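You operate a simulated robot arm through the tools that you are given. There is no shell and no other tool.

The job below is to be done with a simulated two-armed robot. You get a single attempt, and the scene is never put back.

## Task
Ready the album: day sign on Thu, page clamped, purple marker swapped for the green one.
Fine: the green marker goes in the red cup, the purple one back in the white stand; leave the third marker there.

It is judged by the outcome, as a careful person would: the job done as asked, and still so three seconds after it is handed in. It fails if anything else is knocked over, pushed out of place, dropped, spilled or broken.

## Robot
Two 7-joint arms with fingered hands on one trunk that stands fixed in place. Base frame: the origin is at the foot of the trunk, x ahead of it, y to its left, z up. Lengths are in m, angles in rad, forces in N, time in s.
The left shoulder is at [0.073, 0.153, 1.338], the right one opposite. With the tool pointing down near the work surface each hand reaches from about 0.1 to 0.78 m from the base axis, measured 20 degrees to its own side. Payload 4 kg a hand.
The TCP of each hand is the grasp point between the finger pads, 0.03 m short of the fingertips. In the tool frame z runs along the fingers and y along their closing line. The gripper opens to 0.104 m; its body begins 0.035 m behind the TCP. The gripper is a hand of 3 fingers: y runs from the thumb to the fingers, the wrist lies at [-0.015, -0.104, -0.178] in the tool frame, and closing takes about 1.5 s.
Orientation is told as [roll, pitch, yaw] about the base's x, y, z axes, in that order, counted from this pose: with the fingers straight down and the wrist toward the robot, the tool's x, y and z point along [0, 1, 0], [1, 0, 0] and [0, 0, -1] of the base frame.

## Interface
- The arms move only by the tool send_rows. It takes "left_commands", "right_commands" or both (then of equal length, played together; a hand with none holds still); each is a list that holds one entry, the list of rows, each a list of 7 numbers: the turn, a rotation vector about the tool's x, y, z in rad, then the shift along the tool's x, y, z in m, then the opening, from 0 (shut) to 1 (fully open). In form: [[[ax, ay, az, tx, ty, tz, gripper], ...]]. A call has 1 to 20 rows; each row shifts and turns the commanded pose from where the row before left it, along the tool's axes as they then stand. A row lasts 0.2 s, in which the tool goes at most 0.05 m and 0.15 rad; a call with a longer step from one row to the next is refused whole, and so is a gripper value outside its range. A pose out of reach is approached as far as the arm can. The call stops where the force on the tool passes 40 N (or 10 N more than at its start, if that is more) or the arm is blocked; 0.2 s more then pass. The fingers move at their own pace (about 0.153 m/s each) and stop on an object; they squeeze with about 27 N. The grip force told is the motor's: it shows also when the fingers shut on nothing. Time passes only in rows, and 0.2 s behind the last, so rows that do not move let the fingers close. It gives the time, the measured TCP pose, the force on the tool (base axes), the opening and the grip force at its end, in the units of the frame above (readings bear some noise), with the torque about the TCP (base axes, N m) and any sound that the robot's microphone picked up.
- Cameras (640 x 400 px; columns grow to the right, rows downward): "scene" is now at [0.1231, -0.0421, 1.5511]; the picture's right is [-0.49, -0.87, -0.00], its down [-0.63, 0.35, -0.70] and it looks along [0.61, -0.34, -0.72] (base axes); focal length 367 px, centre (320, 200). "left" rides on the left gripper at [-0.064, -0.094, -0.117] in its tool frame; the picture's right is [-0.72, -0.33, 0.61], its down [0.64, -0.65, 0.40] and it looks along [0.27, 0.68, 0.68] (tool axes); focal length 238 px, centre (320, 200). "right" rides on the right gripper at [0.064, -0.094, -0.117] in its tool frame; the picture's right is [-0.72, 0.33, -0.61], its down [-0.64, -0.65, 0.40] and it looks along [-0.27, 0.68, 0.68] (tool axes); focal length 238 px, centre (320, 200). There is no depth. A picture from a camera that has moved, and an enlarged one, comes with that camera's place and axes in the base frame and with its lens.
- get_image(camera): a new picture of that camera. No time passes.
- lift_body(by): slides the trunk up (or, below 0, down) by that many m; the arms and the scene camera ride with it, the base frame stays. It gives what a move gives, with no picture.
- set_grasp(shape, hand): the hand has 3 fingers and takes this shape, open, in about a second: jaw (thumb against the fingers, like two jaws); tri (thumb and two fingers); tip (a fingertip pinch); poke (one finger out to press); point (the index stretched); flat (the hand flat); cup (the hand cupped); fist (a fist). The gripper value then closes the fingers along that shape, each until it touches; the sizes above hold for jaw. It gives what a move gives, with no picture.
- aim_head(pan, tilt): turns the head with the scene camera to pan (to the left, within 1.501 rad either way) and tilt (down, from -0.506 to 1.204), counted from straight ahead of the robot. It gives what a move gives.
- close_up(camera, box): a new picture of the part [left, top, right, bottom] of that camera's present view, enlarged. No time passes.
- finish_job(): hands the job in; it is judged then, once.

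Places have to be worked out from the pictures, the camera data and where the tool is seen. Open the grippers and draw the arms clear of the work before you hand the job in, unless the task says otherwise.

The tools are called after "Call:" as name(argument=value, ...) on one line, values as JSON. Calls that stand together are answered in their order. send_rows: Moves the arms, as the interface text tells. Its arguments: {"type":"object","properties":{"left_commands":{"type":"array"},"right_commands":{"type":"array"}},"required":[]} The other tools are called the same way: lift_body (by) moves the trunk up or down; set_grasp (shape, hand) gives the hand a shape; aim_head (pan, tilt) turns the head that bears the scene camera; get_image (camera) takes a picture; close_up (camera, box) takes an enlarged picture of a part of a camera's view; finish_job () hands the job in.

At the start:

```text
t: 0.0
left_eef_pos: [0.6106, 0.0155, 1.213]
left_tcp_rot: [0.002, 0.001, 0.001]
left_ft_force: [-0.6, -0.1, -0.1]
left_moment: [-0.02, 0.01, 0.05]
left_width: 0.1036
left_finger_force: 0.2
left_shape: jaw
right_eef_pos: [0.3002, -0.4223, 1.0882]
right_tcp_rot: [0.002, 0.002, 0.0]
right_ft_force: [-0.4, 0.1, 0.9]
right_moment: [0.01, -0.01, -0.03]
right_width: 0.1033
right_finger_force: 0.0
right_shape: jaw
trunk travel left (down, up): [-0.754, 0.186]
head pan, tilt (commanded): [-0.513, 0.799]
```

scene: 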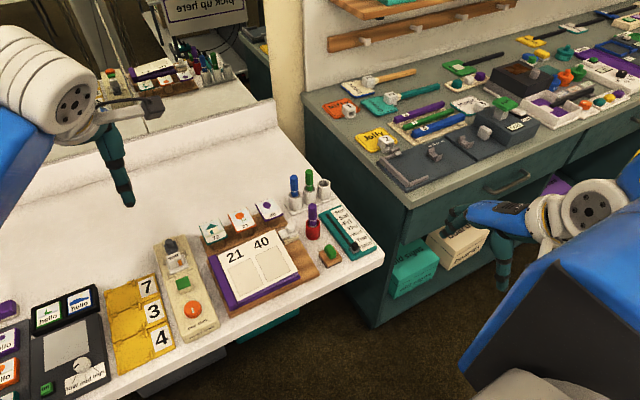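
right: 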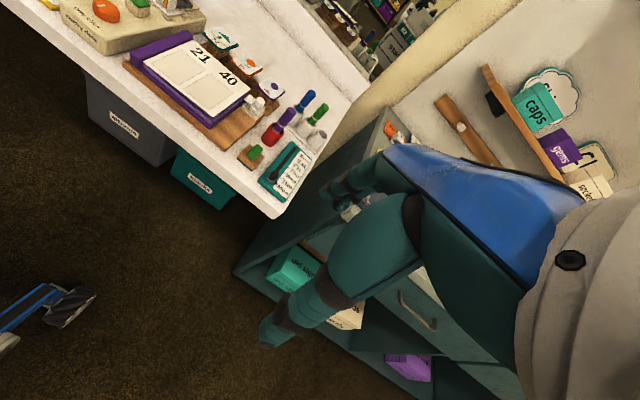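
left: 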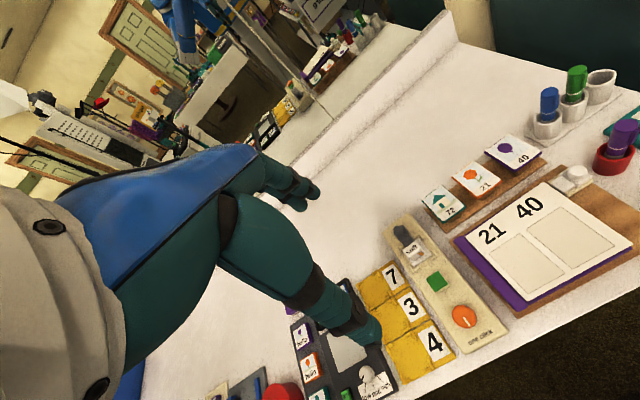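

I'll start by looking closer at the work area: the album, the cups, the day sign and the clamp.

Call:
close_up(camera="scene", box=[190, 160, 390, 320])

Call:
close_up(camera="scene", box=[270, 165, 390, 275])

Call:
close_up(camera="right", box=[120, 20, 360, 220])

Call:
close_up(camera="left", box=[380, 50, 640, 360])

```text
2.50 times, centred on (290, 240) of scene
camera zoom: at [0.1231, -0.0421, 1.5511], right [-0.49, -0.87, 0.0], down [-0.63, 0.35, -0.7], along [0.61, -0.34, -0.72], focal length 917 px, centre (395, 100)
```

zoom: 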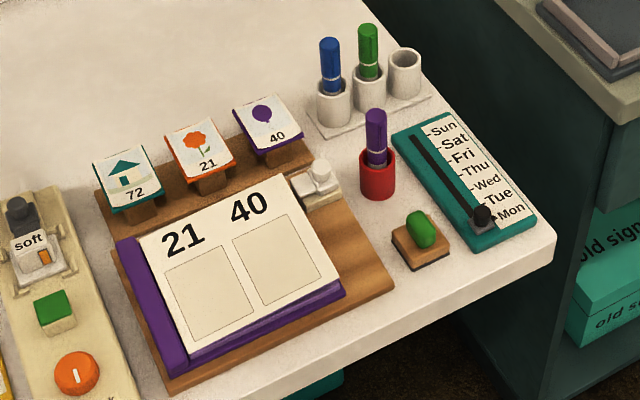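

```text
3.64 times, centred on (330, 220) of scene
camera zoom: at [0.1231, -0.0421, 1.5511], right [-0.49, -0.87, 0.0], down [-0.63, 0.35, -0.7], along [0.61, -0.34, -0.72], focal length 1334 px, centre (284, 127)
```

zoom: 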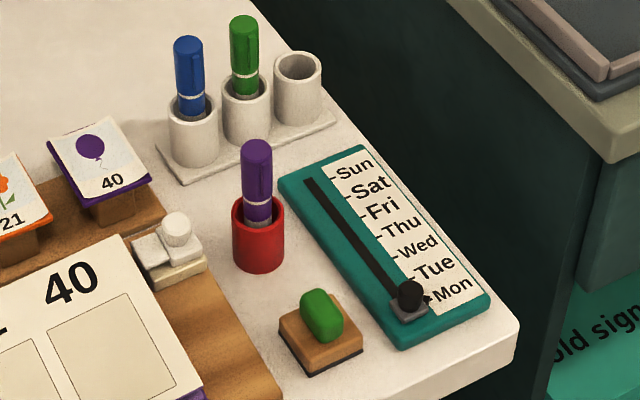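

```text
2.00 times, centred on (240, 120) of right
camera zoom: at [0.2082, -0.3564, 1.205], right [0.33, -0.72, 0.61], down [-0.65, -0.64, -0.4], along [0.68, -0.27, -0.68], focal length 477 px, centre (480, 360)
```

zoom: 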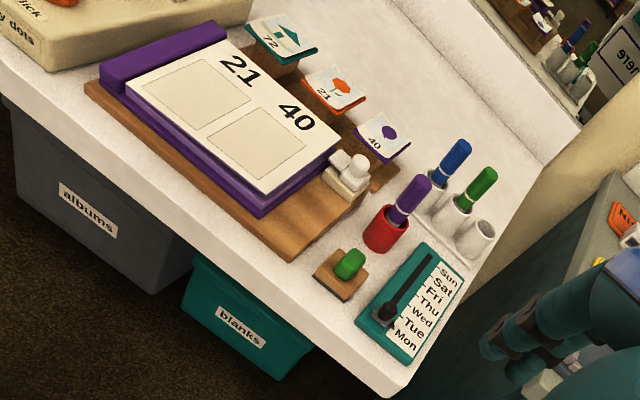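

```text
1.29 times, centred on (510, 205) of left
camera zoom: at [0.5183, -0.05, 1.3301], right [-0.33, -0.72, -0.61], down [-0.65, 0.64, -0.4], along [0.68, 0.27, -0.68], focal length 308 px, centre (75, 194)
```

zoom: 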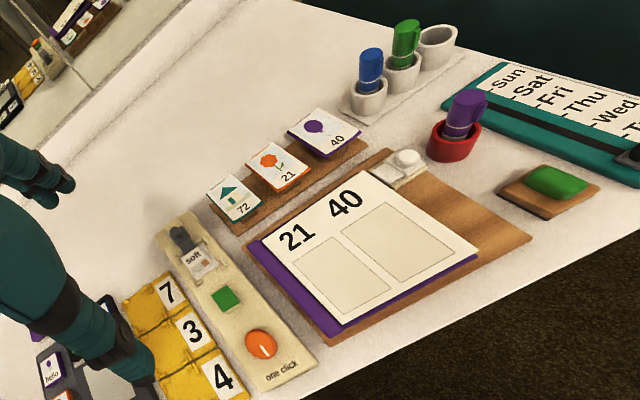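

The slider sits on Mon, the stand's third slot is empty, and a white clamp sits beside the page. I'll zoom tighter to see how the clamp and slider work.

Call:
close_up(camera="scene", box=[270, 210, 318, 240])

Call:
close_up(camera="scene", box=[318, 200, 382, 265])

Call:
close_up(camera="right", box=[230, 80, 320, 140])

Call:
close_up(camera="left", box=[520, 150, 640, 225])

Call:
close_up(camera="scene", box=[275, 160, 345, 215])

```text
13.33 times, centred on (294, 225) of scene
camera zoom: at [0.1231, -0.0421, 1.5511], right [-0.49, -0.87, 0.0], down [-0.63, 0.35, -0.7], along [0.61, -0.34, -0.72], focal length 4890 px, centre (667, -133)
```

zoom: 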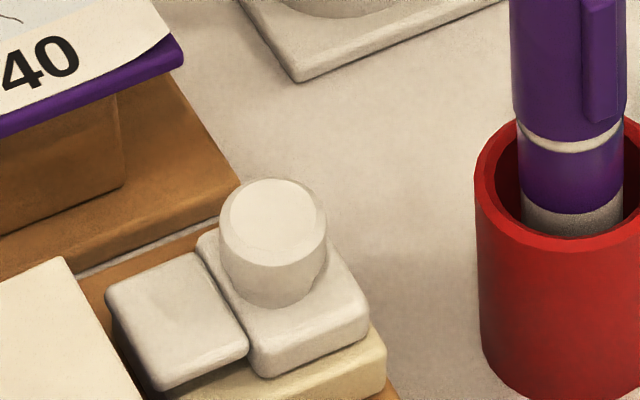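

```text
6.15 times, centred on (350, 232) of scene
camera zoom: at [0.1231, -0.0421, 1.5511], right [-0.49, -0.87, 0.0], down [-0.63, 0.35, -0.7], along [0.61, -0.34, -0.72], focal length 2257 px, centre (135, 0)
```

zoom: 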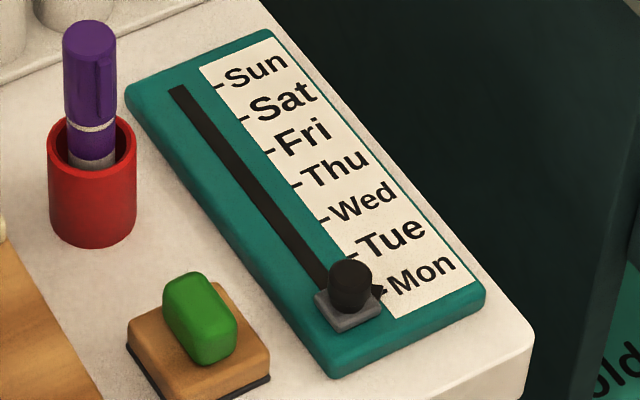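

```text
6.67 times, centred on (275, 110) of right
camera zoom: at [0.2082, -0.3564, 1.205], right [0.33, -0.72, 0.61], down [-0.65, -0.64, -0.4], along [0.68, -0.27, -0.68], focal length 1589 px, centre (620, 800)
```

zoom: 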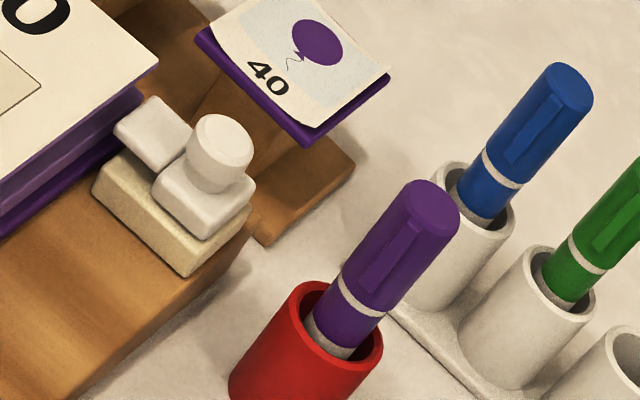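

```text
5.33 times, centred on (580, 188) of left
camera zoom: at [0.5183, -0.05, 1.3301], right [-0.33, -0.72, -0.61], down [-0.65, 0.64, -0.4], along [0.68, 0.27, -0.68], focal length 1271 px, centre (-1067, 267)
```

zoom: 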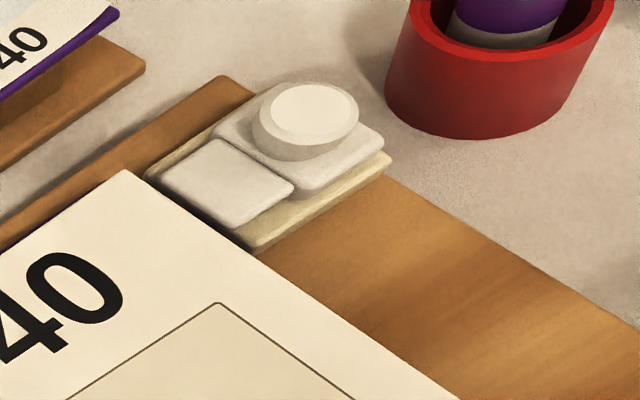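

```text
7.27 times, centred on (310, 188) of scene
camera zoom: at [0.1231, -0.0421, 1.5511], right [-0.49, -0.87, 0.0], down [-0.63, 0.35, -0.7], along [0.61, -0.34, -0.72], focal length 2667 px, centre (393, 291)
```

zoom: 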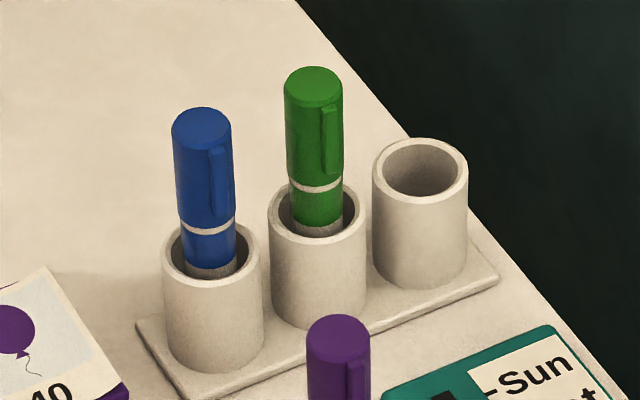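

Next I'll look at the hands themselves to judge finger width, and at the marker tops once more from the left camera.

Call:
close_up(camera="scene", box=[50, 70, 200, 220])

Call:
close_up(camera="scene", box=[430, 160, 640, 300])

Call:
close_up(camera="left", box=[520, 60, 640, 180])

```text
2.67 times, centred on (125, 145) of scene
camera zoom: at [0.1231, -0.0421, 1.5511], right [-0.49, -0.87, 0.0], down [-0.63, 0.35, -0.7], along [0.61, -0.34, -0.72], focal length 978 px, centre (840, 347)
```

zoom: 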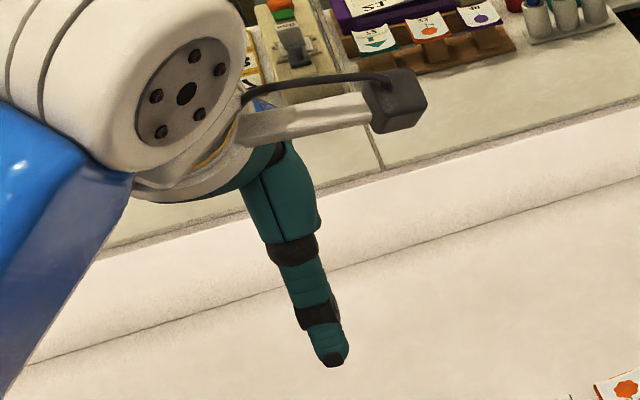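

```text
2.86 times, centred on (535, 230) of scene
camera zoom: at [0.1231, -0.0421, 1.5511], right [-0.49, -0.87, 0.0], down [-0.63, 0.35, -0.7], along [0.61, -0.34, -0.72], focal length 1048 px, centre (-294, 114)
```

zoom: 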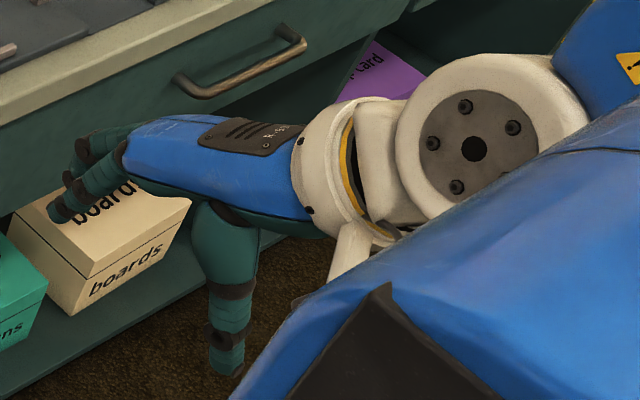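

```text
3.33 times, centred on (580, 120) of left
camera zoom: at [0.5183, -0.05, 1.3301], right [-0.33, -0.72, -0.61], down [-0.65, 0.64, -0.4], along [0.68, 0.27, -0.68], focal length 794 px, centre (-547, 467)
```

zoom: 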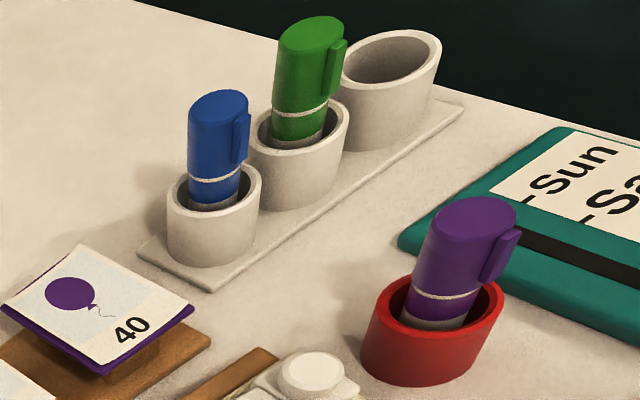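

Both markers' geometry is clear: purple stands at about (0.66, -0.32), green at about (0.77, -0.37), and the empty slot is near (0.765, -0.416). I'll raise the right hand a bit, so that the trunk can then be lowered for reach without the hand getting near the table.

Call:
send_rows(right_commands=[[[0, 0, 0, 0, 0, -0.04, 1], [0, 0, 0, 0, 0, -0.04, 1], [0, 0, 0, 0, 0, -0.04, 1], [0, 0, 0, 0, 0, -0.04, 1]]])

```text
t: 1.0
left_eef_pos: [0.6118, 0.0145, 1.2122]
left_tcp_rot: [0.001, 0.002, 0.001]
left_ft_force: [-0.4, -1.1, 0.0]
left_moment: [0.0, 0.03, 0.01]
left_width: 0.1033
left_finger_force: 0.0
left_shape: jaw
right_eef_pos: [0.3176, -0.4299, 1.1456]
right_tcp_rot: [-0.001, 0.001, 0.001]
right_ft_force: [0.3, 0.1, -0.1]
right_moment: [-0.02, 0.02, 0.02]
right_width: 0.1039
right_finger_force: 0.0
right_shape: jaw
right hand out of reach, approached as far as the arm can: row 1, 2, 3, 4
trunk travel left (down, up): [-0.754, 0.186]
head pan, tilt (commanded): [-0.513, 0.799]
```

The hand cannot go that high this close in. I'll move it forward a little, where it has more room, and see where the commanded pose lands.

Call:
send_rows(right_commands=[[[0, 0, 0, 0, 0.04, 0, 1], [0, 0, 0, 0, 0.04, 0, 1], [0, 0, 0, 0, 0, 0, 1]]])

```text
t: 1.8
left_eef_pos: [0.6096, 0.0137, 1.2136]
left_tcp_rot: [0.002, 0.0, -0.001]
left_ft_force: [-1.1, -0.3, 0.5]
left_moment: [-0.01, 0.03, 0.01]
left_width: 0.1035
left_finger_force: 0.1
left_shape: jaw
right_eef_pos: [0.3929, -0.4307, 1.1448]
right_tcp_rot: [0.002, -0.002, 0.001]
right_ft_force: [0.8, -1.0, 0.2]
right_moment: [0.0, -0.04, 0.0]
right_width: 0.1036
right_finger_force: 0.1
right_shape: jaw
trunk travel left (down, up): [-0.754, 0.186]
head pan, tilt (commanded): [-0.513, 0.799]
```

The command restarts from the reached pose, now (0.393, -0.431, 1.145). I'll raise it by 0.1 and then lower the trunk 0.2.

Call:
send_rows(right_commands=[[[0, 0, 0, 0, 0, -0.04, 1], [0, 0, 0, 0, 0, -0.04, 1], [0, 0, 0, 0, 0, -0.03, 1]]])

Call:
lift_body(by=-0.2)

Call:
get_image(camera="scene")

Call:
get_image(camera="right")

Call:
get_image(camera="left")

```text
t: 2.6
left_eef_pos: [0.6077, 0.0137, 1.2148]
left_tcp_rot: [0.002, -0.001, 0.003]
left_ft_force: [-0.7, 0.1, -0.2]
left_moment: [0.03, 0.01, 0.02]
left_width: 0.1037
left_finger_force: 0.1
left_shape: jaw
right_eef_pos: [0.3973, -0.4447, 1.2546]
right_tcp_rot: [0.006, -0.002, 0.006]
right_ft_force: [-0.9, 0.0, 0.3]
right_moment: [0.02, 0.03, -0.01]
right_width: 0.1039
right_finger_force: 0.0
right_shape: jaw
right hand out of reach, approached as far as the arm can: row 1, 2, 3
trunk travel left (down, up): [-0.754, 0.186]
head pan, tilt (commanded): [-0.513, 0.799]
```

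```text
t: 4.8
left_eef_pos: [0.6101, 0.0152, 1.0134]
left_tcp_rot: [0.002, 0.0, 0.0]
left_ft_force: [0.9, 0.9, -0.3]
left_moment: [-0.02, -0.02, 0.02]
left_width: 0.1036
left_finger_force: 0.0
left_shape: jaw
right_eef_pos: [0.4002, -0.4416, 1.054]
right_tcp_rot: [0.008, 0.002, 0.007]
right_ft_force: [-0.2, 0.2, -0.4]
right_moment: [-0.03, -0.01, -0.01]
right_width: 0.1039
right_finger_force: 0.1
right_shape: jaw
trunk travel left (down, up): [-0.554, 0.386]
head pan, tilt (commanded): [-0.513, 0.799]
```

```text
taken
camera scene: at [0.1228, -0.0417, 1.3511], right [-0.49, -0.87, 0.0], down [-0.63, 0.35, -0.7], along [0.61, -0.34, -0.72], focal length 367 px, centre (320, 200)
```

scene: 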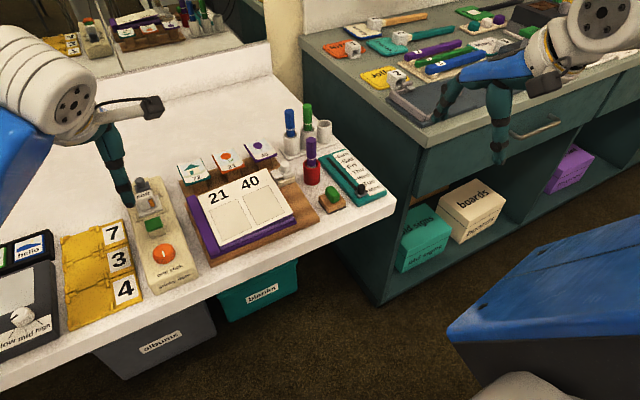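

```text
taken
camera right: at [0.3057, -0.3777, 1.1709], right [0.33, -0.72, 0.61], down [-0.65, -0.64, -0.41], along [0.69, -0.26, -0.68], focal length 238 px, centre (320, 200)
```

right: 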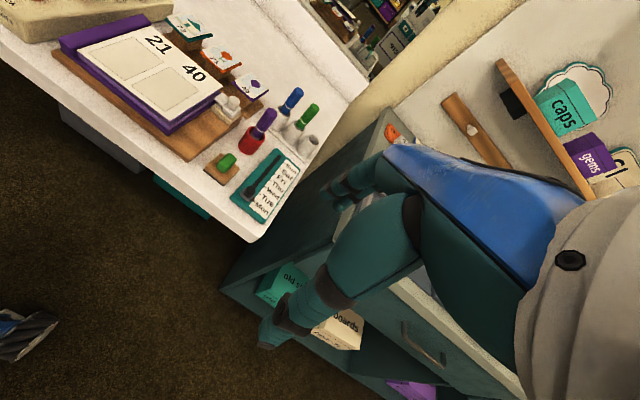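

```text
taken
camera left: at [0.5168, -0.0492, 1.1307], right [-0.33, -0.72, -0.61], down [-0.65, 0.64, -0.4], along [0.68, 0.27, -0.68], focal length 238 px, centre (320, 200)
```

left: 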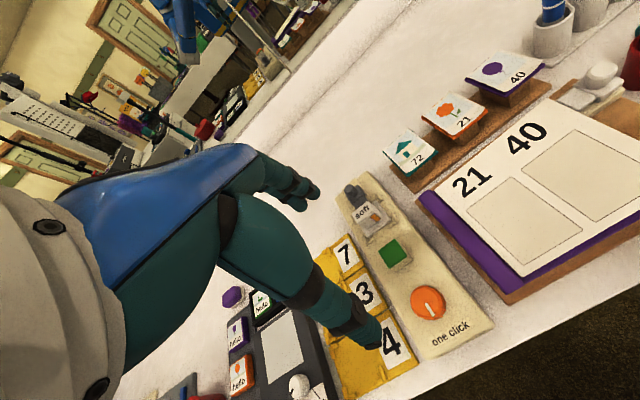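

The trunk is down and the view is lower, which gives a 0.2 m baseline against the first pictures. I'll zoom in for precise triangulation of the markers, cups, clamp and sign.

Call:
close_up(camera="scene", box=[275, 95, 345, 195])

Call:
close_up(camera="scene", box=[310, 140, 390, 215])

Call:
close_up(camera="scene", box=[240, 140, 320, 200])

```text
4.00 times, centred on (310, 145) of scene
camera zoom: at [0.1228, -0.0417, 1.3511], right [-0.49, -0.87, 0.0], down [-0.63, 0.35, -0.7], along [0.61, -0.34, -0.72], focal length 1467 px, centre (360, 420)
```

zoom: 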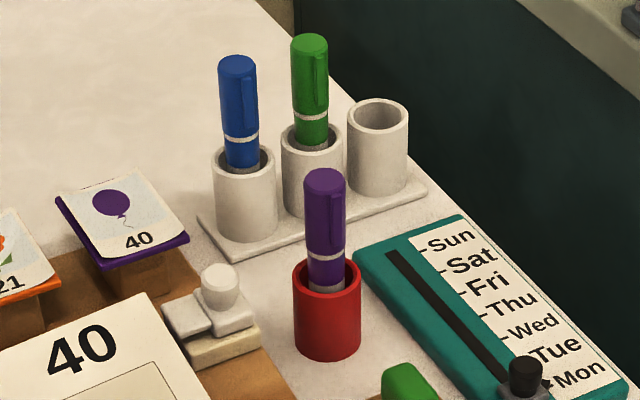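

```text
5.33 times, centred on (350, 178) of scene
camera zoom: at [0.1228, -0.0417, 1.3511], right [-0.49, -0.87, 0.0], down [-0.63, 0.35, -0.7], along [0.61, -0.34, -0.72], focal length 1956 px, centre (160, 320)
```

zoom: 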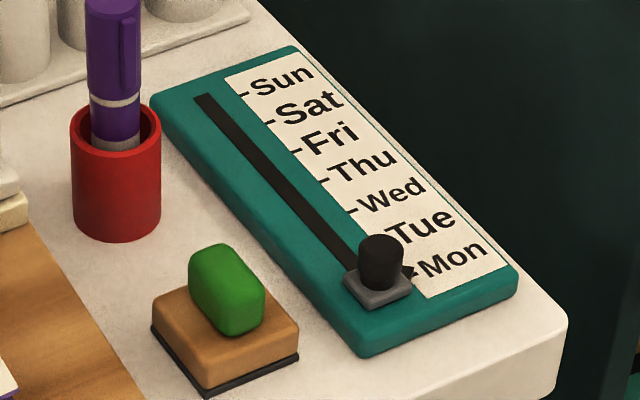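

```text
6.67 times, centred on (280, 170) of scene
camera zoom: at [0.1228, -0.0417, 1.3511], right [-0.49, -0.87, 0.0], down [-0.63, 0.35, -0.7], along [0.61, -0.34, -0.72], focal length 2445 px, centre (587, 400)
```

zoom: 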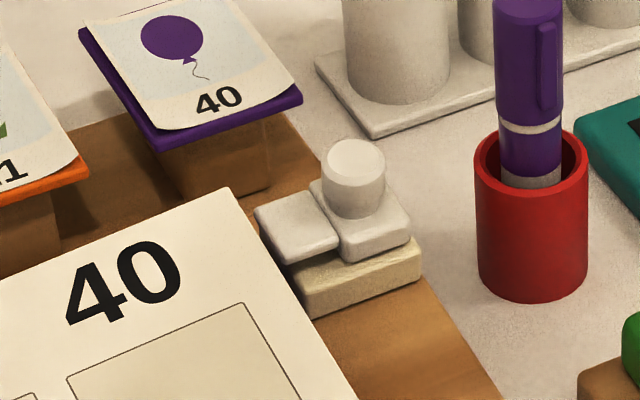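

Triangulated values: purple marker and red cup at about (0.673, -0.331), marker top z≈0.894, rim z≈0.826, table z≈0.777; stand cups in a line at x≈0.789 with y≈-0.338 (blue), -0.383 (green), -0.428 (empty). I'll bring the right hand over the purple marker, high above it.

Call:
send_rows(right_commands=[[[0, 0, 0, 0.0158, 0.039, 0.0077, 0.6], [0, 0, 0, 0.0158, 0.039, 0.0077, 0.6], [0, 0, 0, 0.0158, 0.039, 0.0077, 0.6], [0, 0, 0, 0.0158, 0.039, 0.0077, 0.6], [0, 0, 0, 0.0158, 0.039, 0.0077, 0.6], [0, 0, 0, 0.0158, 0.039, 0.0077, 0.6], [0, 0, 0, 0.0158, 0.039, 0.0077, 0.6], [0, 0, 0, 0, 0, 0, 0.6], [0, 0, 0, 0, 0, 0, 0.6]]])

Call:
get_image(camera="right")

Call:
get_image(camera="scene")

```text
t: 6.8
left_eef_pos: [0.6097, 0.0153, 1.0124]
left_tcp_rot: [0.001, 0.0, 0.002]
left_ft_force: [-0.2, 0.1, -1.3]
left_moment: [0.0, -0.03, 0.01]
left_width: 0.1037
left_finger_force: 0.2
left_shape: jaw
right_eef_pos: [0.6498, -0.4349, 1.0001]
right_tcp_rot: [0.014, -0.003, 0.017]
right_ft_force: [0.0, 0.8, 0.0]
right_moment: [0.01, 0.0, -0.04]
right_width: 0.0628
right_finger_force: 0.0
right_shape: jaw
right hand out of reach, approached as far as the arm can: row 2, 3, 4, 5, 6, 7
trunk travel left (down, up): [-0.554, 0.386]
head pan, tilt (commanded): [-0.513, 0.799]
```

```text
taken
camera right: at [0.5558, -0.3736, 1.1185], right [0.34, -0.72, 0.6], down [-0.64, -0.65, -0.42], along [0.69, -0.25, -0.68], focal length 238 px, centre (320, 200)
```

right: 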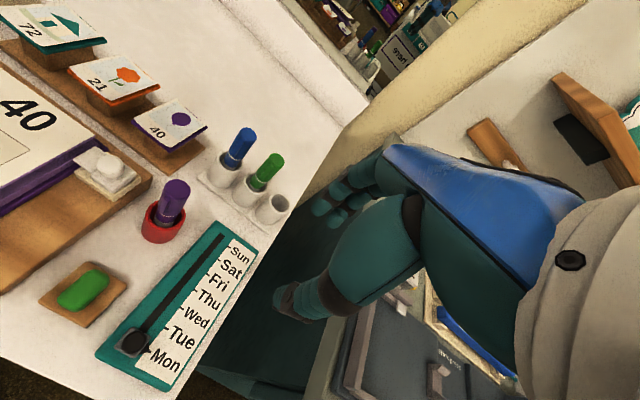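

```text
taken
camera scene: at [0.1234, -0.0411, 1.3511], right [-0.49, -0.87, 0.0], down [-0.63, 0.35, -0.7], along [0.61, -0.34, -0.72], focal length 367 px, centre (320, 200)
```

scene: 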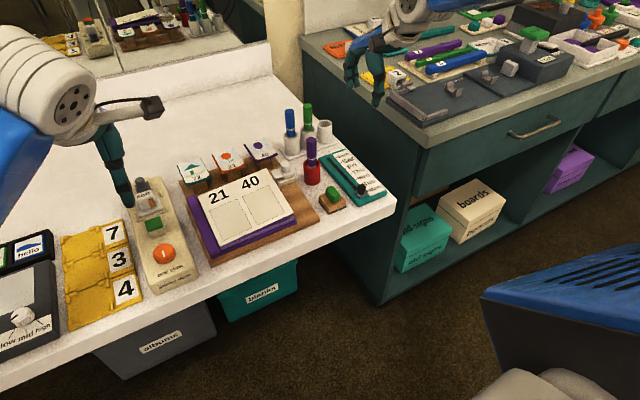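

The hand moved forward but not inward: it is at (0.650, -0.435, 1.000), short in y. I'll test whether it can move inward from here.

Call:
send_rows(right_commands=[[[0, 0, 0, 0.03, 0, 0, 0.6], [0, 0, 0, 0.03, 0, 0, 0.6], [0, 0, 0, 0, 0, 0, 0.6]]])

```text
t: 7.6
left_eef_pos: [0.6108, 0.015, 1.0122]
left_tcp_rot: [0.0, 0.003, 0.003]
left_ft_force: [-0.3, -0.8, -0.3]
left_moment: [0.0, -0.02, 0.01]
left_width: 0.1035
left_finger_force: 0.0
left_shape: jaw
right_eef_pos: [0.6353, -0.4301, 1.0023]
right_tcp_rot: [0.017, -0.003, 0.018]
right_ft_force: [-0.1, 0.0, 0.1]
right_moment: [0.02, -0.02, -0.03]
right_width: 0.0627
right_finger_force: 0.0
right_shape: jaw
right hand out of reach, approached as far as the arm can: row 1, 2
trunk travel left (down, up): [-0.554, 0.386]
head pan, tilt (commanded): [-0.513, 0.799]
```

Something in the arm is at a limit, apparently from being too high relative to the shoulder. I'll lower the hand a little (still well above everything) and retry moving inward.

Call:
send_rows(right_commands=[[[0, 0, 0, 0, 0, 0.03, 0.6], [0, 0, 0, 0, 0, 0.03, 0.6], [0, 0, 0, 0.02, 0, 0, 0.6], [0, 0, 0, 0.02, 0, 0, 0.6], [0, 0, 0, 0, 0, 0, 0.6]]])

```text
t: 8.8
left_eef_pos: [0.6124, 0.0148, 1.013]
left_tcp_rot: [0.001, 0.002, 0.002]
left_ft_force: [-0.3, 0.2, -0.3]
left_moment: [0.0, -0.02, 0.03]
left_width: 0.1037
left_finger_force: 0.0
left_shape: jaw
right_eef_pos: [0.6207, -0.4324, 0.9456]
right_tcp_rot: [0.015, 0.0, 0.011]
right_ft_force: [0.1, -0.8, -0.3]
right_moment: [0.0, 0.04, -0.01]
right_width: 0.0629
right_finger_force: 0.0
right_shape: jaw
right hand out of reach, approached as far as the arm can: row 1, 2, 3, 4
trunk travel left (down, up): [-0.554, 0.386]
head pan, tilt (commanded): [-0.513, 0.799]
```

Still limited. I'll turn the head to look at the right arm's configuration.

Call:
aim_head(pan=-1.1, tilt=0.6)

Call:
get_image(camera="scene")

Call:
get_image(camera="right")

```text
t: 9.8
left_eef_pos: [0.6098, 0.0146, 1.0128]
left_tcp_rot: [0.0, 0.002, 0.002]
left_ft_force: [-0.1, 0.2, 0.3]
left_moment: [0.0, -0.02, 0.0]
left_width: 0.1036
left_finger_force: 0.0
left_shape: jaw
right_eef_pos: [0.6203, -0.4325, 0.9459]
right_tcp_rot: [0.015, -0.001, 0.012]
right_ft_force: [-0.1, 0.7, 0.2]
right_moment: [0.0, 0.03, 0.0]
right_width: 0.063
right_finger_force: 0.0
right_shape: jaw
trunk travel left (down, up): [-0.554, 0.386]
head pan, tilt (commanded): [-1.1, 0.6]
```

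```text
taken
camera scene: at [0.0937, -0.0808, 1.3678], right [-0.89, -0.45, 0.0], down [-0.26, 0.5, -0.82], along [0.37, -0.73, -0.57], focal length 367 px, centre (320, 200)
```

scene: 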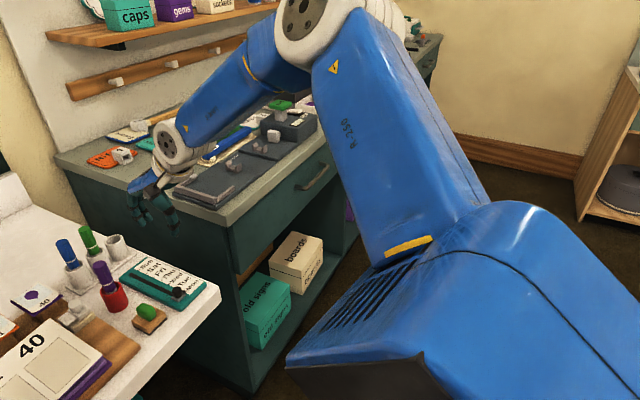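

```text
taken
camera right: at [0.5258, -0.3695, 1.0639], right [0.33, -0.72, 0.6], down [-0.64, -0.64, -0.41], along [0.69, -0.25, -0.68], focal length 238 px, centre (320, 200)
```

right: 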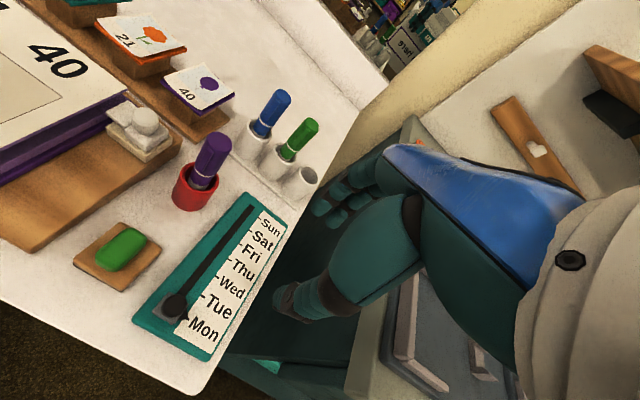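

The elbow has swung far up and out to the right. I'll bring the trunk back up and work with the hand lower relative to the shoulder, as in the starting pose.

Call:
lift_body(by=0.2)

Call:
send_rows(right_commands=[[[0, 0, 0, 0, 0, 0.04, 0.6], [0, 0, 0, 0, 0, 0.04, 0.6], [0, 0, 0, 0, 0, 0.04, 0.6], [0, 0, 0, 0, 0, 0, 0.6]]])

Call:
get_image(camera="scene")

```text
t: 11.9
left_eef_pos: [0.611, 0.0148, 1.2128]
left_tcp_rot: [0.001, 0.002, 0.001]
left_ft_force: [-0.5, 0.8, 0.4]
left_moment: [0.01, -0.02, -0.01]
left_width: 0.1038
left_finger_force: 0.1
left_shape: jaw
right_eef_pos: [0.6209, -0.4318, 1.1461]
right_tcp_rot: [0.014, -0.002, 0.011]
right_ft_force: [0.1, 0.0, 0.3]
right_moment: [0.0, 0.02, -0.02]
right_width: 0.0628
right_finger_force: 0.1
right_shape: jaw
trunk travel left (down, up): [-0.754, 0.186]
head pan, tilt (commanded): [-1.1, 0.6]
```

```text
t: 12.9
left_eef_pos: [0.6116, 0.0148, 1.214]
left_tcp_rot: [0.0, 0.003, 0.002]
left_ft_force: [0.1, -0.9, 0.5]
left_moment: [-0.01, -0.03, 0.01]
left_width: 0.1036
left_finger_force: 0.1
left_shape: jaw
right_eef_pos: [0.5891, -0.4315, 1.0707]
right_tcp_rot: [0.014, -0.002, 0.014]
right_ft_force: [0.1, 0.0, 0.3]
right_moment: [0.0, 0.0, -0.02]
right_width: 0.0629
right_finger_force: 0.1
right_shape: jaw
right hand out of reach, approached as far as the arm can: row 1, 2, 3
trunk travel left (down, up): [-0.754, 0.186]
head pan, tilt (commanded): [-1.1, 0.6]
```

```text
taken
camera scene: at [0.0942, -0.0806, 1.5679], right [-0.89, -0.45, 0.0], down [-0.26, 0.5, -0.82], along [0.37, -0.73, -0.57], focal length 367 px, centre (320, 200)
```

scene: 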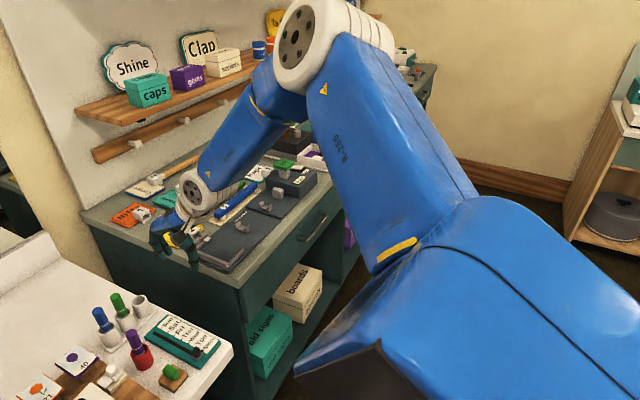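

The hand is still held at y≈-0.43, so some joint is at its stop. I'll test whether turning the hand (yaw to the left) frees it.

Call:
send_rows(right_commands=[[[0, 0, -0.1, 0, 0, 0, 0.6], [0, 0, -0.1, 0, 0, 0, 0.6], [0, 0, -0.1, 0, 0, 0, 0.6], [0, 0, 0, 0, 0, 0, 0.6]]])

```text
t: 13.9
left_eef_pos: [0.6106, 0.0138, 1.2122]
left_tcp_rot: [0.0, 0.0, 0.002]
left_ft_force: [1.3, 0.8, 0.0]
left_moment: [0.0, 0.0, 0.0]
left_width: 0.1036
left_finger_force: 0.3
left_shape: jaw
right_eef_pos: [0.5843, -0.4291, 1.0775]
right_tcp_rot: [0.012, 0.004, 0.263]
right_ft_force: [0.2, 0.9, -0.7]
right_moment: [0.01, 0.01, 0.02]
right_width: 0.0629
right_finger_force: 0.1
right_shape: jaw
right hand out of reach, approached as far as the arm can: row 1, 2, 3
trunk travel left (down, up): [-0.754, 0.186]
head pan, tilt (commanded): [-1.1, 0.6]
```

Turning left was still flagged. I'll turn the other way, past zero, to compare.

Call:
send_rows(right_commands=[[[0, 0, 0.13, 0, 0, 0, 0.6], [0, 0, 0.13, 0, 0, 0, 0.6], [0, 0, 0.13, 0, 0, 0, 0.6], [0, 0, 0.13, 0, 0, 0, 0.6], [0, 0, 0, 0, 0, 0, 0.6]]])

```text
t: 15.1
left_eef_pos: [0.6107, 0.0138, 1.2127]
left_tcp_rot: [0.0, 0.003, 0.002]
left_ft_force: [0.0, -0.4, 0.3]
left_moment: [0.01, -0.01, 0.0]
left_width: 0.1036
left_finger_force: 0.0
left_shape: jaw
right_eef_pos: [0.5564, -0.4973, 1.082]
right_tcp_rot: [0.031, 0.008, -0.243]
right_ft_force: [-0.2, 0.3, 0.0]
right_moment: [0.01, -0.02, -0.03]
right_width: 0.0631
right_finger_force: 0.1
right_shape: jaw
right hand out of reach, approached as far as the arm can: row 3, 4
trunk travel left (down, up): [-0.754, 0.186]
head pan, tilt (commanded): [-1.1, 0.6]
```

Negative yaw drifts outward, while positive yaw had some freedom. I'll turn to about +0.3 yaw and try moving inward there.

Call:
send_rows(right_commands=[[[0, 0, -0.14, 0, 0, 0, 0.6], [0, 0, -0.14, 0, 0, 0, 0.6], [0, 0, -0.14, 0, 0, 0, 0.6], [0, 0, -0.12, 0, 0, 0, 0.6], [0, 0, 0, 0.038, 0.012, 0, 0.6], [0, 0, 0, 0.038, 0.012, 0, 0.6], [0, 0, 0, 0, 0, 0, 0.6]]])

```text
t: 16.7
left_eef_pos: [0.6111, 0.0138, 1.2125]
left_tcp_rot: [0.003, 0.002, 0.002]
left_ft_force: [-0.5, -0.4, 0.7]
left_moment: [-0.02, -0.04, 0.04]
left_width: 0.1037
left_finger_force: 0.0
left_shape: jaw
right_eef_pos: [0.5601, -0.418, 1.0822]
right_tcp_rot: [0.014, 0.005, 0.283]
right_ft_force: [-0.3, -0.3, -0.2]
right_moment: [0.01, 0.03, 0.0]
right_width: 0.0625
right_finger_force: 0.1
right_shape: jaw
trunk travel left (down, up): [-0.754, 0.186]
head pan, tilt (commanded): [-1.1, 0.6]
```

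No limit flags this time: the hand moved inward to y=-0.418. I'll continue inward.

Call:
send_rows(right_commands=[[[0, 0, 0, 0.038, 0.012, 0, 0.6], [0, 0, 0, 0.038, 0.012, 0, 0.6], [0, 0, 0, 0.038, 0.012, 0, 0.6], [0, 0, 0, 0, 0, 0, 0.6]]])

Call:
get_image(camera="scene")

```text
t: 17.7
left_eef_pos: [0.611, 0.0133, 1.2133]
left_tcp_rot: [0.003, -0.001, 0.001]
left_ft_force: [-0.3, -0.6, 0.3]
left_moment: [0.03, 0.03, 0.0]
left_width: 0.1037
left_finger_force: 0.0
left_shape: jaw
right_eef_pos: [0.5607, -0.3338, 1.0894]
right_tcp_rot: [0.027, 0.002, 0.293]
right_ft_force: [0.2, -0.2, 1.0]
right_moment: [-0.02, 0.0, 0.01]
right_width: 0.0627
right_finger_force: 0.1
right_shape: jaw
right hand out of reach, approached as far as the arm can: row 2, 3
trunk travel left (down, up): [-0.754, 0.186]
head pan, tilt (commanded): [-1.1, 0.6]
```

```text
taken
camera scene: at [0.0938, -0.0829, 1.5678], right [-0.89, -0.45, 0.0], down [-0.26, 0.51, -0.82], along [0.37, -0.73, -0.57], focal length 367 px, centre (320, 200)
```

scene: 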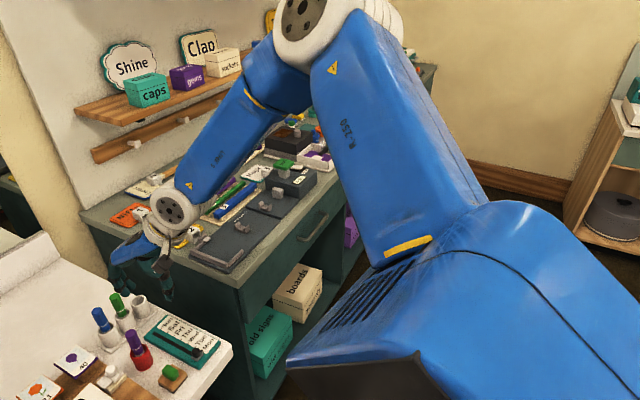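

With yaw 0.29 the hand is now at (0.561, -0.334, 1.089). I'll extend forward toward above the purple marker, keeping this yaw and height.

Call:
send_rows(right_commands=[[[0, 0, 0, -0.0096, 0.0319, 0.005, 0.6], [0, 0, 0, -0.0096, 0.0319, 0.005, 0.6], [0, 0, 0, -0.0096, 0.0319, 0.005, 0.6], [0, 0, 0, 0, 0, 0, 0.6]]])

Call:
get_image(camera="right")

```text
t: 18.7
left_eef_pos: [0.6106, 0.0145, 1.2115]
left_tcp_rot: [-0.001, 0.0, -0.002]
left_ft_force: [-1.0, -1.1, 0.4]
left_moment: [0.01, 0.03, 0.01]
left_width: 0.1037
left_finger_force: 0.1
left_shape: jaw
right_eef_pos: [0.6172, -0.3446, 1.1168]
right_tcp_rot: [0.014, 0.004, 0.282]
right_ft_force: [-1.1, -0.7, -0.1]
right_moment: [0.0, -0.01, 0.0]
right_width: 0.0631
right_finger_force: 0.1
right_shape: jaw
right hand out of reach, approached as far as the arm can: row 1, 2, 3
trunk travel left (down, up): [-0.754, 0.186]
head pan, tilt (commanded): [-1.1, 0.6]
```

```text
taken
camera right: at [0.5097, -0.3093, 1.2359], right [0.52, -0.61, 0.6], down [-0.45, -0.79, -0.41], along [0.73, -0.06, -0.68], focal length 238 px, centre (320, 200)
```

right: 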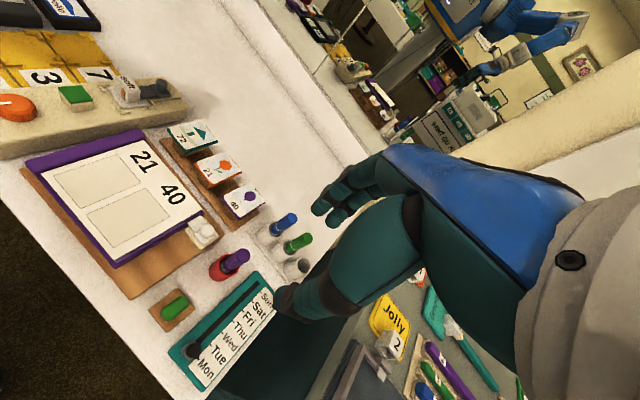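

Going forward made the hand rise instead of holding height, so the arm is still in an awkward posture with the elbow high. I'll back off toward the start region and go down there, then view the arm.

Call:
send_rows(right_commands=[[[0, 0, 0, 0, -0.035, 0, 0.6], [0, 0, 0, 0, -0.035, 0, 0.6], [0, 0, 0, 0, -0.035, 0, 0.6], [0, 0, 0, 0, -0.035, 0, 0.6], [0, 0, 0, 0, -0.035, 0, 0.6], [0, 0, 0, 0, -0.035, 0, 0.6], [0, 0, 0, 0, 0, 0, 0.6]]])

Call:
get_image(camera="scene")

```text
t: 20.3
left_eef_pos: [0.6115, 0.0162, 1.2118]
left_tcp_rot: [-0.001, 0.002, 0.002]
left_ft_force: [0.2, 0.3, -0.3]
left_moment: [0.03, 0.02, -0.01]
left_width: 0.1039
left_finger_force: 0.0
left_shape: jaw
right_eef_pos: [0.4142, -0.4023, 1.1155]
right_tcp_rot: [0.012, 0.006, 0.284]
right_ft_force: [-0.2, 0.3, -0.4]
right_moment: [-0.02, -0.03, -0.04]
right_width: 0.0627
right_finger_force: 0.0
right_shape: jaw
trunk travel left (down, up): [-0.754, 0.186]
head pan, tilt (commanded): [-1.1, 0.6]
```

```text
taken
camera scene: at [0.0936, -0.0814, 1.5678], right [-0.89, -0.45, 0.0], down [-0.26, 0.5, -0.82], along [0.37, -0.73, -0.57], focal length 367 px, centre (320, 200)
```

scene: 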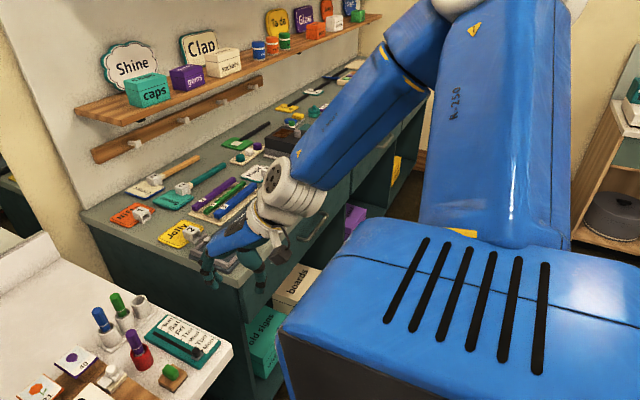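

Backing off was free of limits, with the elbow now to the side. I'll go down here to about z=0.96 and see whether it stays free.

Call:
send_rows(right_commands=[[[0, 0, 0, 0, 0, 0.04, 0.6], [0, 0, 0, 0, 0, 0.04, 0.6], [0, 0, 0, 0, 0, 0.04, 0.6], [0, 0, 0, 0, 0, 0.035, 0.6], [0, 0, 0, 0, 0, 0, 0.6]]])

Call:
get_image(camera="scene")

```text
t: 21.5
left_eef_pos: [0.6099, 0.0159, 1.2132]
left_tcp_rot: [-0.001, -0.001, 0.003]
left_ft_force: [-0.9, 0.8, 0.3]
left_moment: [-0.01, -0.01, 0.01]
left_width: 0.1034
left_finger_force: 0.0
left_shape: jaw
right_eef_pos: [0.4141, -0.4043, 1.0066]
right_tcp_rot: [-0.002, 0.008, 0.274]
right_ft_force: [0.4, -0.3, -0.8]
right_moment: [0.03, -0.02, -0.01]
right_width: 0.0626
right_finger_force: 0.0
right_shape: jaw
right hand out of reach, approached as far as the arm can: row 3, 4
trunk travel left (down, up): [-0.754, 0.186]
head pan, tilt (commanded): [-1.1, 0.6]
```

```text
taken
camera scene: at [0.0925, -0.0797, 1.568], right [-0.89, -0.45, 0.0], down [-0.26, 0.5, -0.82], along [0.37, -0.73, -0.57], focal length 367 px, centre (320, 200)
```

scene: 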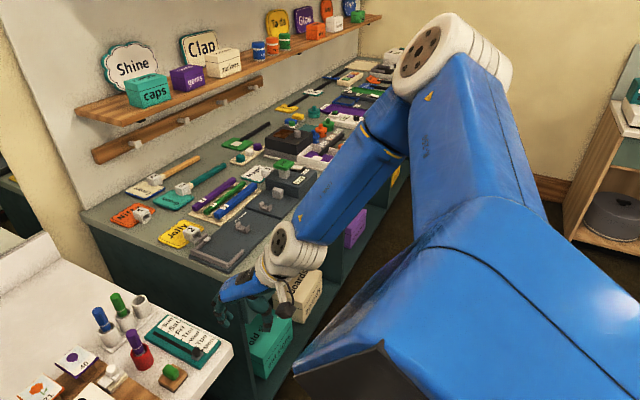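

It stopped at z≈1.007 with the elbow held above the shoulder. I'll turn the hand further left (yaw about 0.9) and then try going down, to let the elbow drop.

Call:
send_rows(right_commands=[[[0, 0, -0.14, 0, 0, 0, 0.6], [0, 0, -0.14, 0, 0, 0, 0.6], [0, 0, -0.14, 0, 0, 0, 0.6], [0, 0, -0.14, 0, 0, 0, 0.6], [0, 0, 0, 0, 0, 0.03, 0.6], [0, 0, 0, 0, 0, 0.03, 0.6], [0, 0, 0, 0, 0, 0, 0.6]]])

Call:
get_image(camera="scene")

```text
t: 23.1
left_eef_pos: [0.6096, 0.0158, 1.214]
left_tcp_rot: [0.0, 0.001, 0.003]
left_ft_force: [-0.4, 0.4, 0.2]
left_moment: [0.04, 0.04, -0.02]
left_width: 0.1034
left_finger_force: 0.1
left_shape: jaw
right_eef_pos: [0.3858, -0.4216, 1.0018]
right_tcp_rot: [-0.022, 0.108, 0.628]
right_ft_force: [-0.3, -0.5, 0.1]
right_moment: [0.0, -0.03, -0.02]
right_width: 0.0627
right_finger_force: 0.1
right_shape: jaw
right hand out of reach, approached as far as the arm can: row 1, 2, 3, 4, 5, 6
trunk travel left (down, up): [-0.754, 0.186]
head pan, tilt (commanded): [-1.1, 0.6]
```

```text
taken
camera scene: at [0.0922, -0.0804, 1.568], right [-0.89, -0.45, 0.0], down [-0.26, 0.5, -0.82], along [0.37, -0.73, -0.57], focal length 367 px, centre (320, 200)
```

scene: 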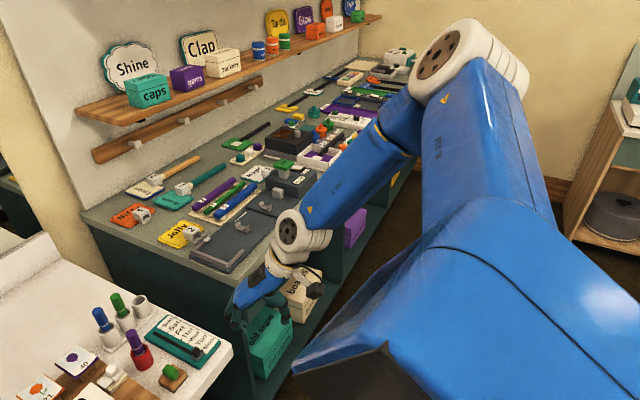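

That was worse. The left arm, by contrast, sits well inward at yaw 0, so I'll look at its posture for comparison.

Call:
aim_head(pan=0.8, tilt=0.6)

Call:
get_image(camera="scene")

```text
t: 25.0
left_eef_pos: [0.6103, 0.0144, 1.213]
left_tcp_rot: [-0.001, 0.0, 0.001]
left_ft_force: [-0.8, -0.5, -1.3]
left_moment: [-0.05, -0.06, 0.0]
left_width: 0.1036
left_finger_force: 0.0
left_shape: jaw
right_eef_pos: [0.3866, -0.4214, 1.0012]
right_tcp_rot: [-0.022, 0.11, 0.628]
right_ft_force: [0.6, -0.5, 0.3]
right_moment: [-0.02, -0.04, -0.03]
right_width: 0.062
right_finger_force: 0.0
right_shape: jaw
trunk travel left (down, up): [-0.754, 0.186]
head pan, tilt (commanded): [0.799, 0.6]
```

```text
taken
camera scene: at [0.115, 0.0605, 1.5681], right [0.72, -0.7, 0.0], down [-0.4, -0.4, -0.82], along [0.57, 0.59, -0.57], focal length 367 px, centre (320, 200)
```

scene: 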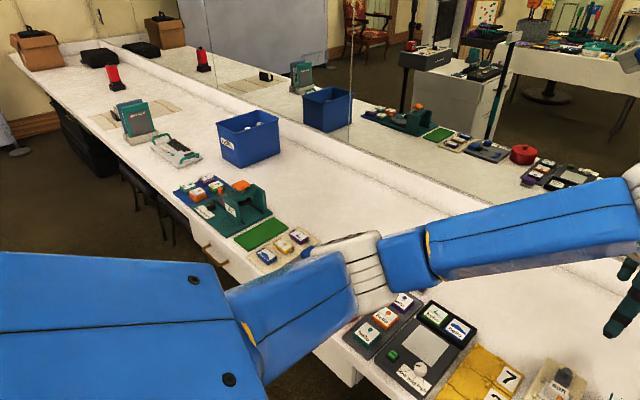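

The left arm's elbow is forward at about shoulder height, with the forearm coming inward, so that is the posture I want mirrored. I'll restore the right hand's tilt, turn back to yaw≈0.3, then go up, forward and inward where the arm was freer.

Call:
send_rows(right_commands=[[[-0.1, 0.02, 0, 0, 0, -0.02, 0.6], [0, 0, 0.12, 0, 0, -0.03, 0.6], [0, 0, 0.12, 0, 0, -0.03, 0.6], [0, 0, 0.1, 0, 0, -0.03, 0.6], [0, 0, 0, 0, 0.03, -0.02, 0.6], [0, 0, 0, 0, 0.03, -0.02, 0.6], [0, 0, 0, 0, 0, 0, 0.6]]])

Call:
aim_head(pan=-0.8, tilt=0.6)

Call:
get_image(camera="scene")

```text
t: 26.6
left_eef_pos: [0.6103, 0.0144, 1.2134]
left_tcp_rot: [0.0, 0.002, 0.001]
left_ft_force: [-0.3, -0.5, 0.2]
left_moment: [0.0, 0.02, 0.0]
left_width: 0.1035
left_finger_force: 0.0
left_shape: jaw
right_eef_pos: [0.4212, -0.4566, 1.1528]
right_tcp_rot: [0.0, 0.01, 0.294]
right_ft_force: [-0.3, 0.4, -0.6]
right_moment: [0.04, -0.04, -0.02]
right_width: 0.0624
right_finger_force: 0.0
right_shape: jaw
right hand out of reach, approached as far as the arm can: row 4, 5, 6
trunk travel left (down, up): [-0.754, 0.186]
head pan, tilt (commanded): [0.799, 0.6]
```

```text
t: 28.3
left_eef_pos: [0.6097, 0.015, 1.2135]
left_tcp_rot: [0.0, 0.001, 0.0]
left_ft_force: [-0.1, -0.7, 0.5]
left_moment: [-0.01, 0.0, 0.01]
left_width: 0.104
left_finger_force: 0.1
left_shape: jaw
right_eef_pos: [0.4209, -0.4579, 1.1542]
right_tcp_rot: [0.0, 0.006, 0.293]
right_ft_force: [-0.3, -0.2, 0.9]
right_moment: [0.01, 0.0, -0.03]
right_width: 0.0625
right_finger_force: 0.0
right_shape: jaw
trunk travel left (down, up): [-0.754, 0.186]
head pan, tilt (commanded): [-0.799, 0.6]
```

```text
taken
camera scene: at [0.1144, -0.0664, 1.5679], right [-0.72, -0.7, 0.0], down [-0.4, 0.41, -0.82], along [0.57, -0.59, -0.57], focal length 367 px, centre (320, 200)
```

scene: 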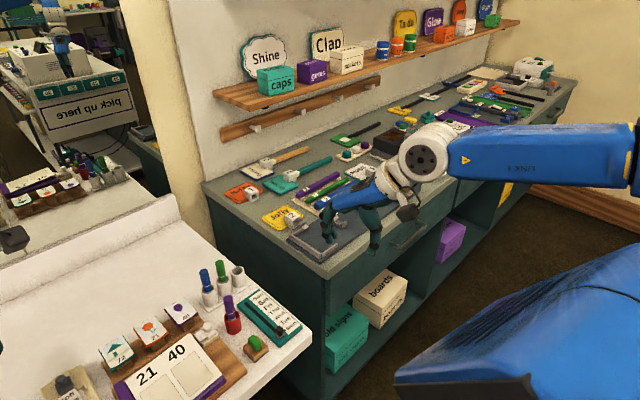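

The forearm is now more level with the elbow out to the side. I'll stretch the arm forward and slightly up at this height, all clear of objects, to bring the upper arm forward.

Call:
send_rows(right_commands=[[[0, 0, 0, 0.001, 0.0395, -0.006, 0.6], [0, 0, 0, 0.001, 0.0395, -0.006, 0.6], [0, 0, 0, 0.001, 0.0395, -0.006, 0.6], [0, 0, 0, 0.001, 0.0395, -0.006, 0.6], [0, 0, 0, 0.001, 0.0395, -0.006, 0.6], [0, 0, 0, 0.001, 0.0395, -0.006, 0.6], [0, 0, 0, 0.001, 0.0395, -0.006, 0.6], [0, 0, 0, 0, 0, 0, 0.6]]])

Call:
get_image(camera="scene")

```text
t: 30.1
left_eef_pos: [0.6086, 0.0135, 1.2135]
left_tcp_rot: [0.001, -0.001, 0.001]
left_ft_force: [-0.2, 0.3, 0.2]
left_moment: [0.06, 0.03, 0.0]
left_width: 0.1036
left_finger_force: 0.0
left_shape: jaw
right_eef_pos: [0.6595, -0.3861, 1.1986]
right_tcp_rot: [-0.004, 0.009, 0.286]
right_ft_force: [-0.6, 0.1, -0.5]
right_moment: [-0.01, -0.01, 0.0]
right_width: 0.0623
right_finger_force: 0.0
right_shape: jaw
right hand out of reach, approached as far as the arm can: row 1, 2, 7
trunk travel left (down, up): [-0.754, 0.186]
head pan, tilt (commanded): [-0.799, 0.6]
```

```text
taken
camera scene: at [0.115, -0.0668, 1.5678], right [-0.72, -0.7, 0.0], down [-0.4, 0.41, -0.82], along [0.57, -0.59, -0.57], focal length 367 px, centre (320, 200)
```

scene: 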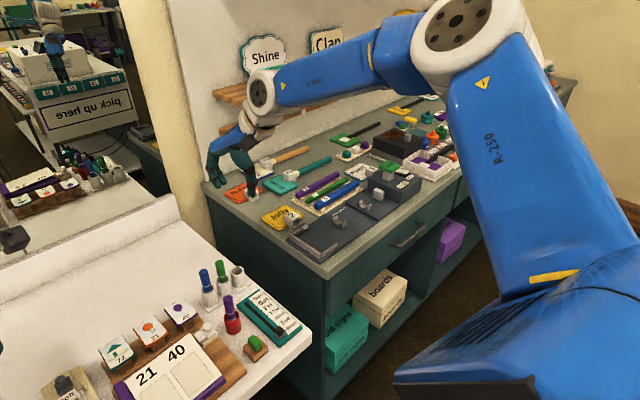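

The elbow is still above the shoulder. Rolling the palm inward should drag the elbow outward and down, so I'll try a roll of about +1.2 rad up here in free space and look.

Call:
send_rows(right_commands=[[[0, 0.14, 0, 0, 0, 0, 0.6], [0, 0.14, 0, 0, 0, 0, 0.6], [0, 0.14, 0, 0, 0, 0, 0.6], [0, 0.14, 0, 0, 0, 0, 0.6], [0, 0.14, 0, 0, 0, 0, 0.6], [0, 0.14, 0, 0, 0, 0, 0.6], [0, 0.14, 0, 0, 0, 0, 0.6], [0, 0.14, 0, 0, 0, 0, 0.6], [0, 0, 0, 0, 0, 0, 0.6]]])

Call:
get_image(camera="scene")

```text
t: 32.1
left_eef_pos: [0.6105, 0.0149, 1.2132]
left_tcp_rot: [0.0, 0.001, 0.001]
left_ft_force: [0.0, 0.2, -0.3]
left_moment: [-0.02, 0.0, 0.03]
left_width: 0.1038
left_finger_force: 0.0
left_shape: jaw
right_eef_pos: [0.5619, -0.3562, 1.2435]
right_tcp_rot: [1.117, 0.01, 0.284]
right_ft_force: [0.3, -0.2, 0.6]
right_moment: [0.0, 0.02, 0.0]
right_width: 0.0626
right_finger_force: 0.1
right_shape: jaw
right hand out of reach, approached as far as the arm can: row 1, 2, 3, 4, 5, 6, 7, 8
trunk travel left (down, up): [-0.754, 0.186]
head pan, tilt (commanded): [-0.799, 0.6]
```

```text
taken
camera scene: at [0.1157, -0.066, 1.5678], right [-0.72, -0.7, 0.0], down [-0.4, 0.41, -0.82], along [0.57, -0.59, -0.57], focal length 367 px, centre (320, 200)
```

scene: 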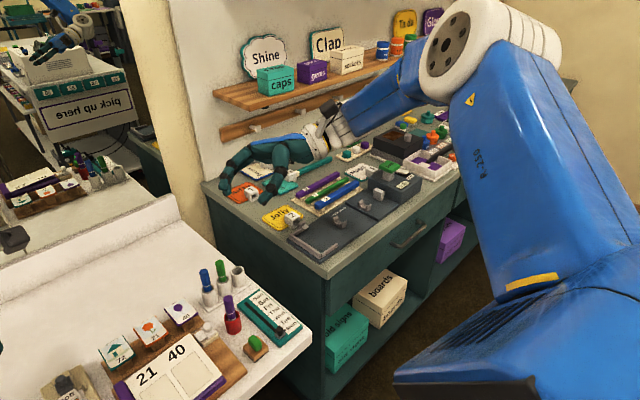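

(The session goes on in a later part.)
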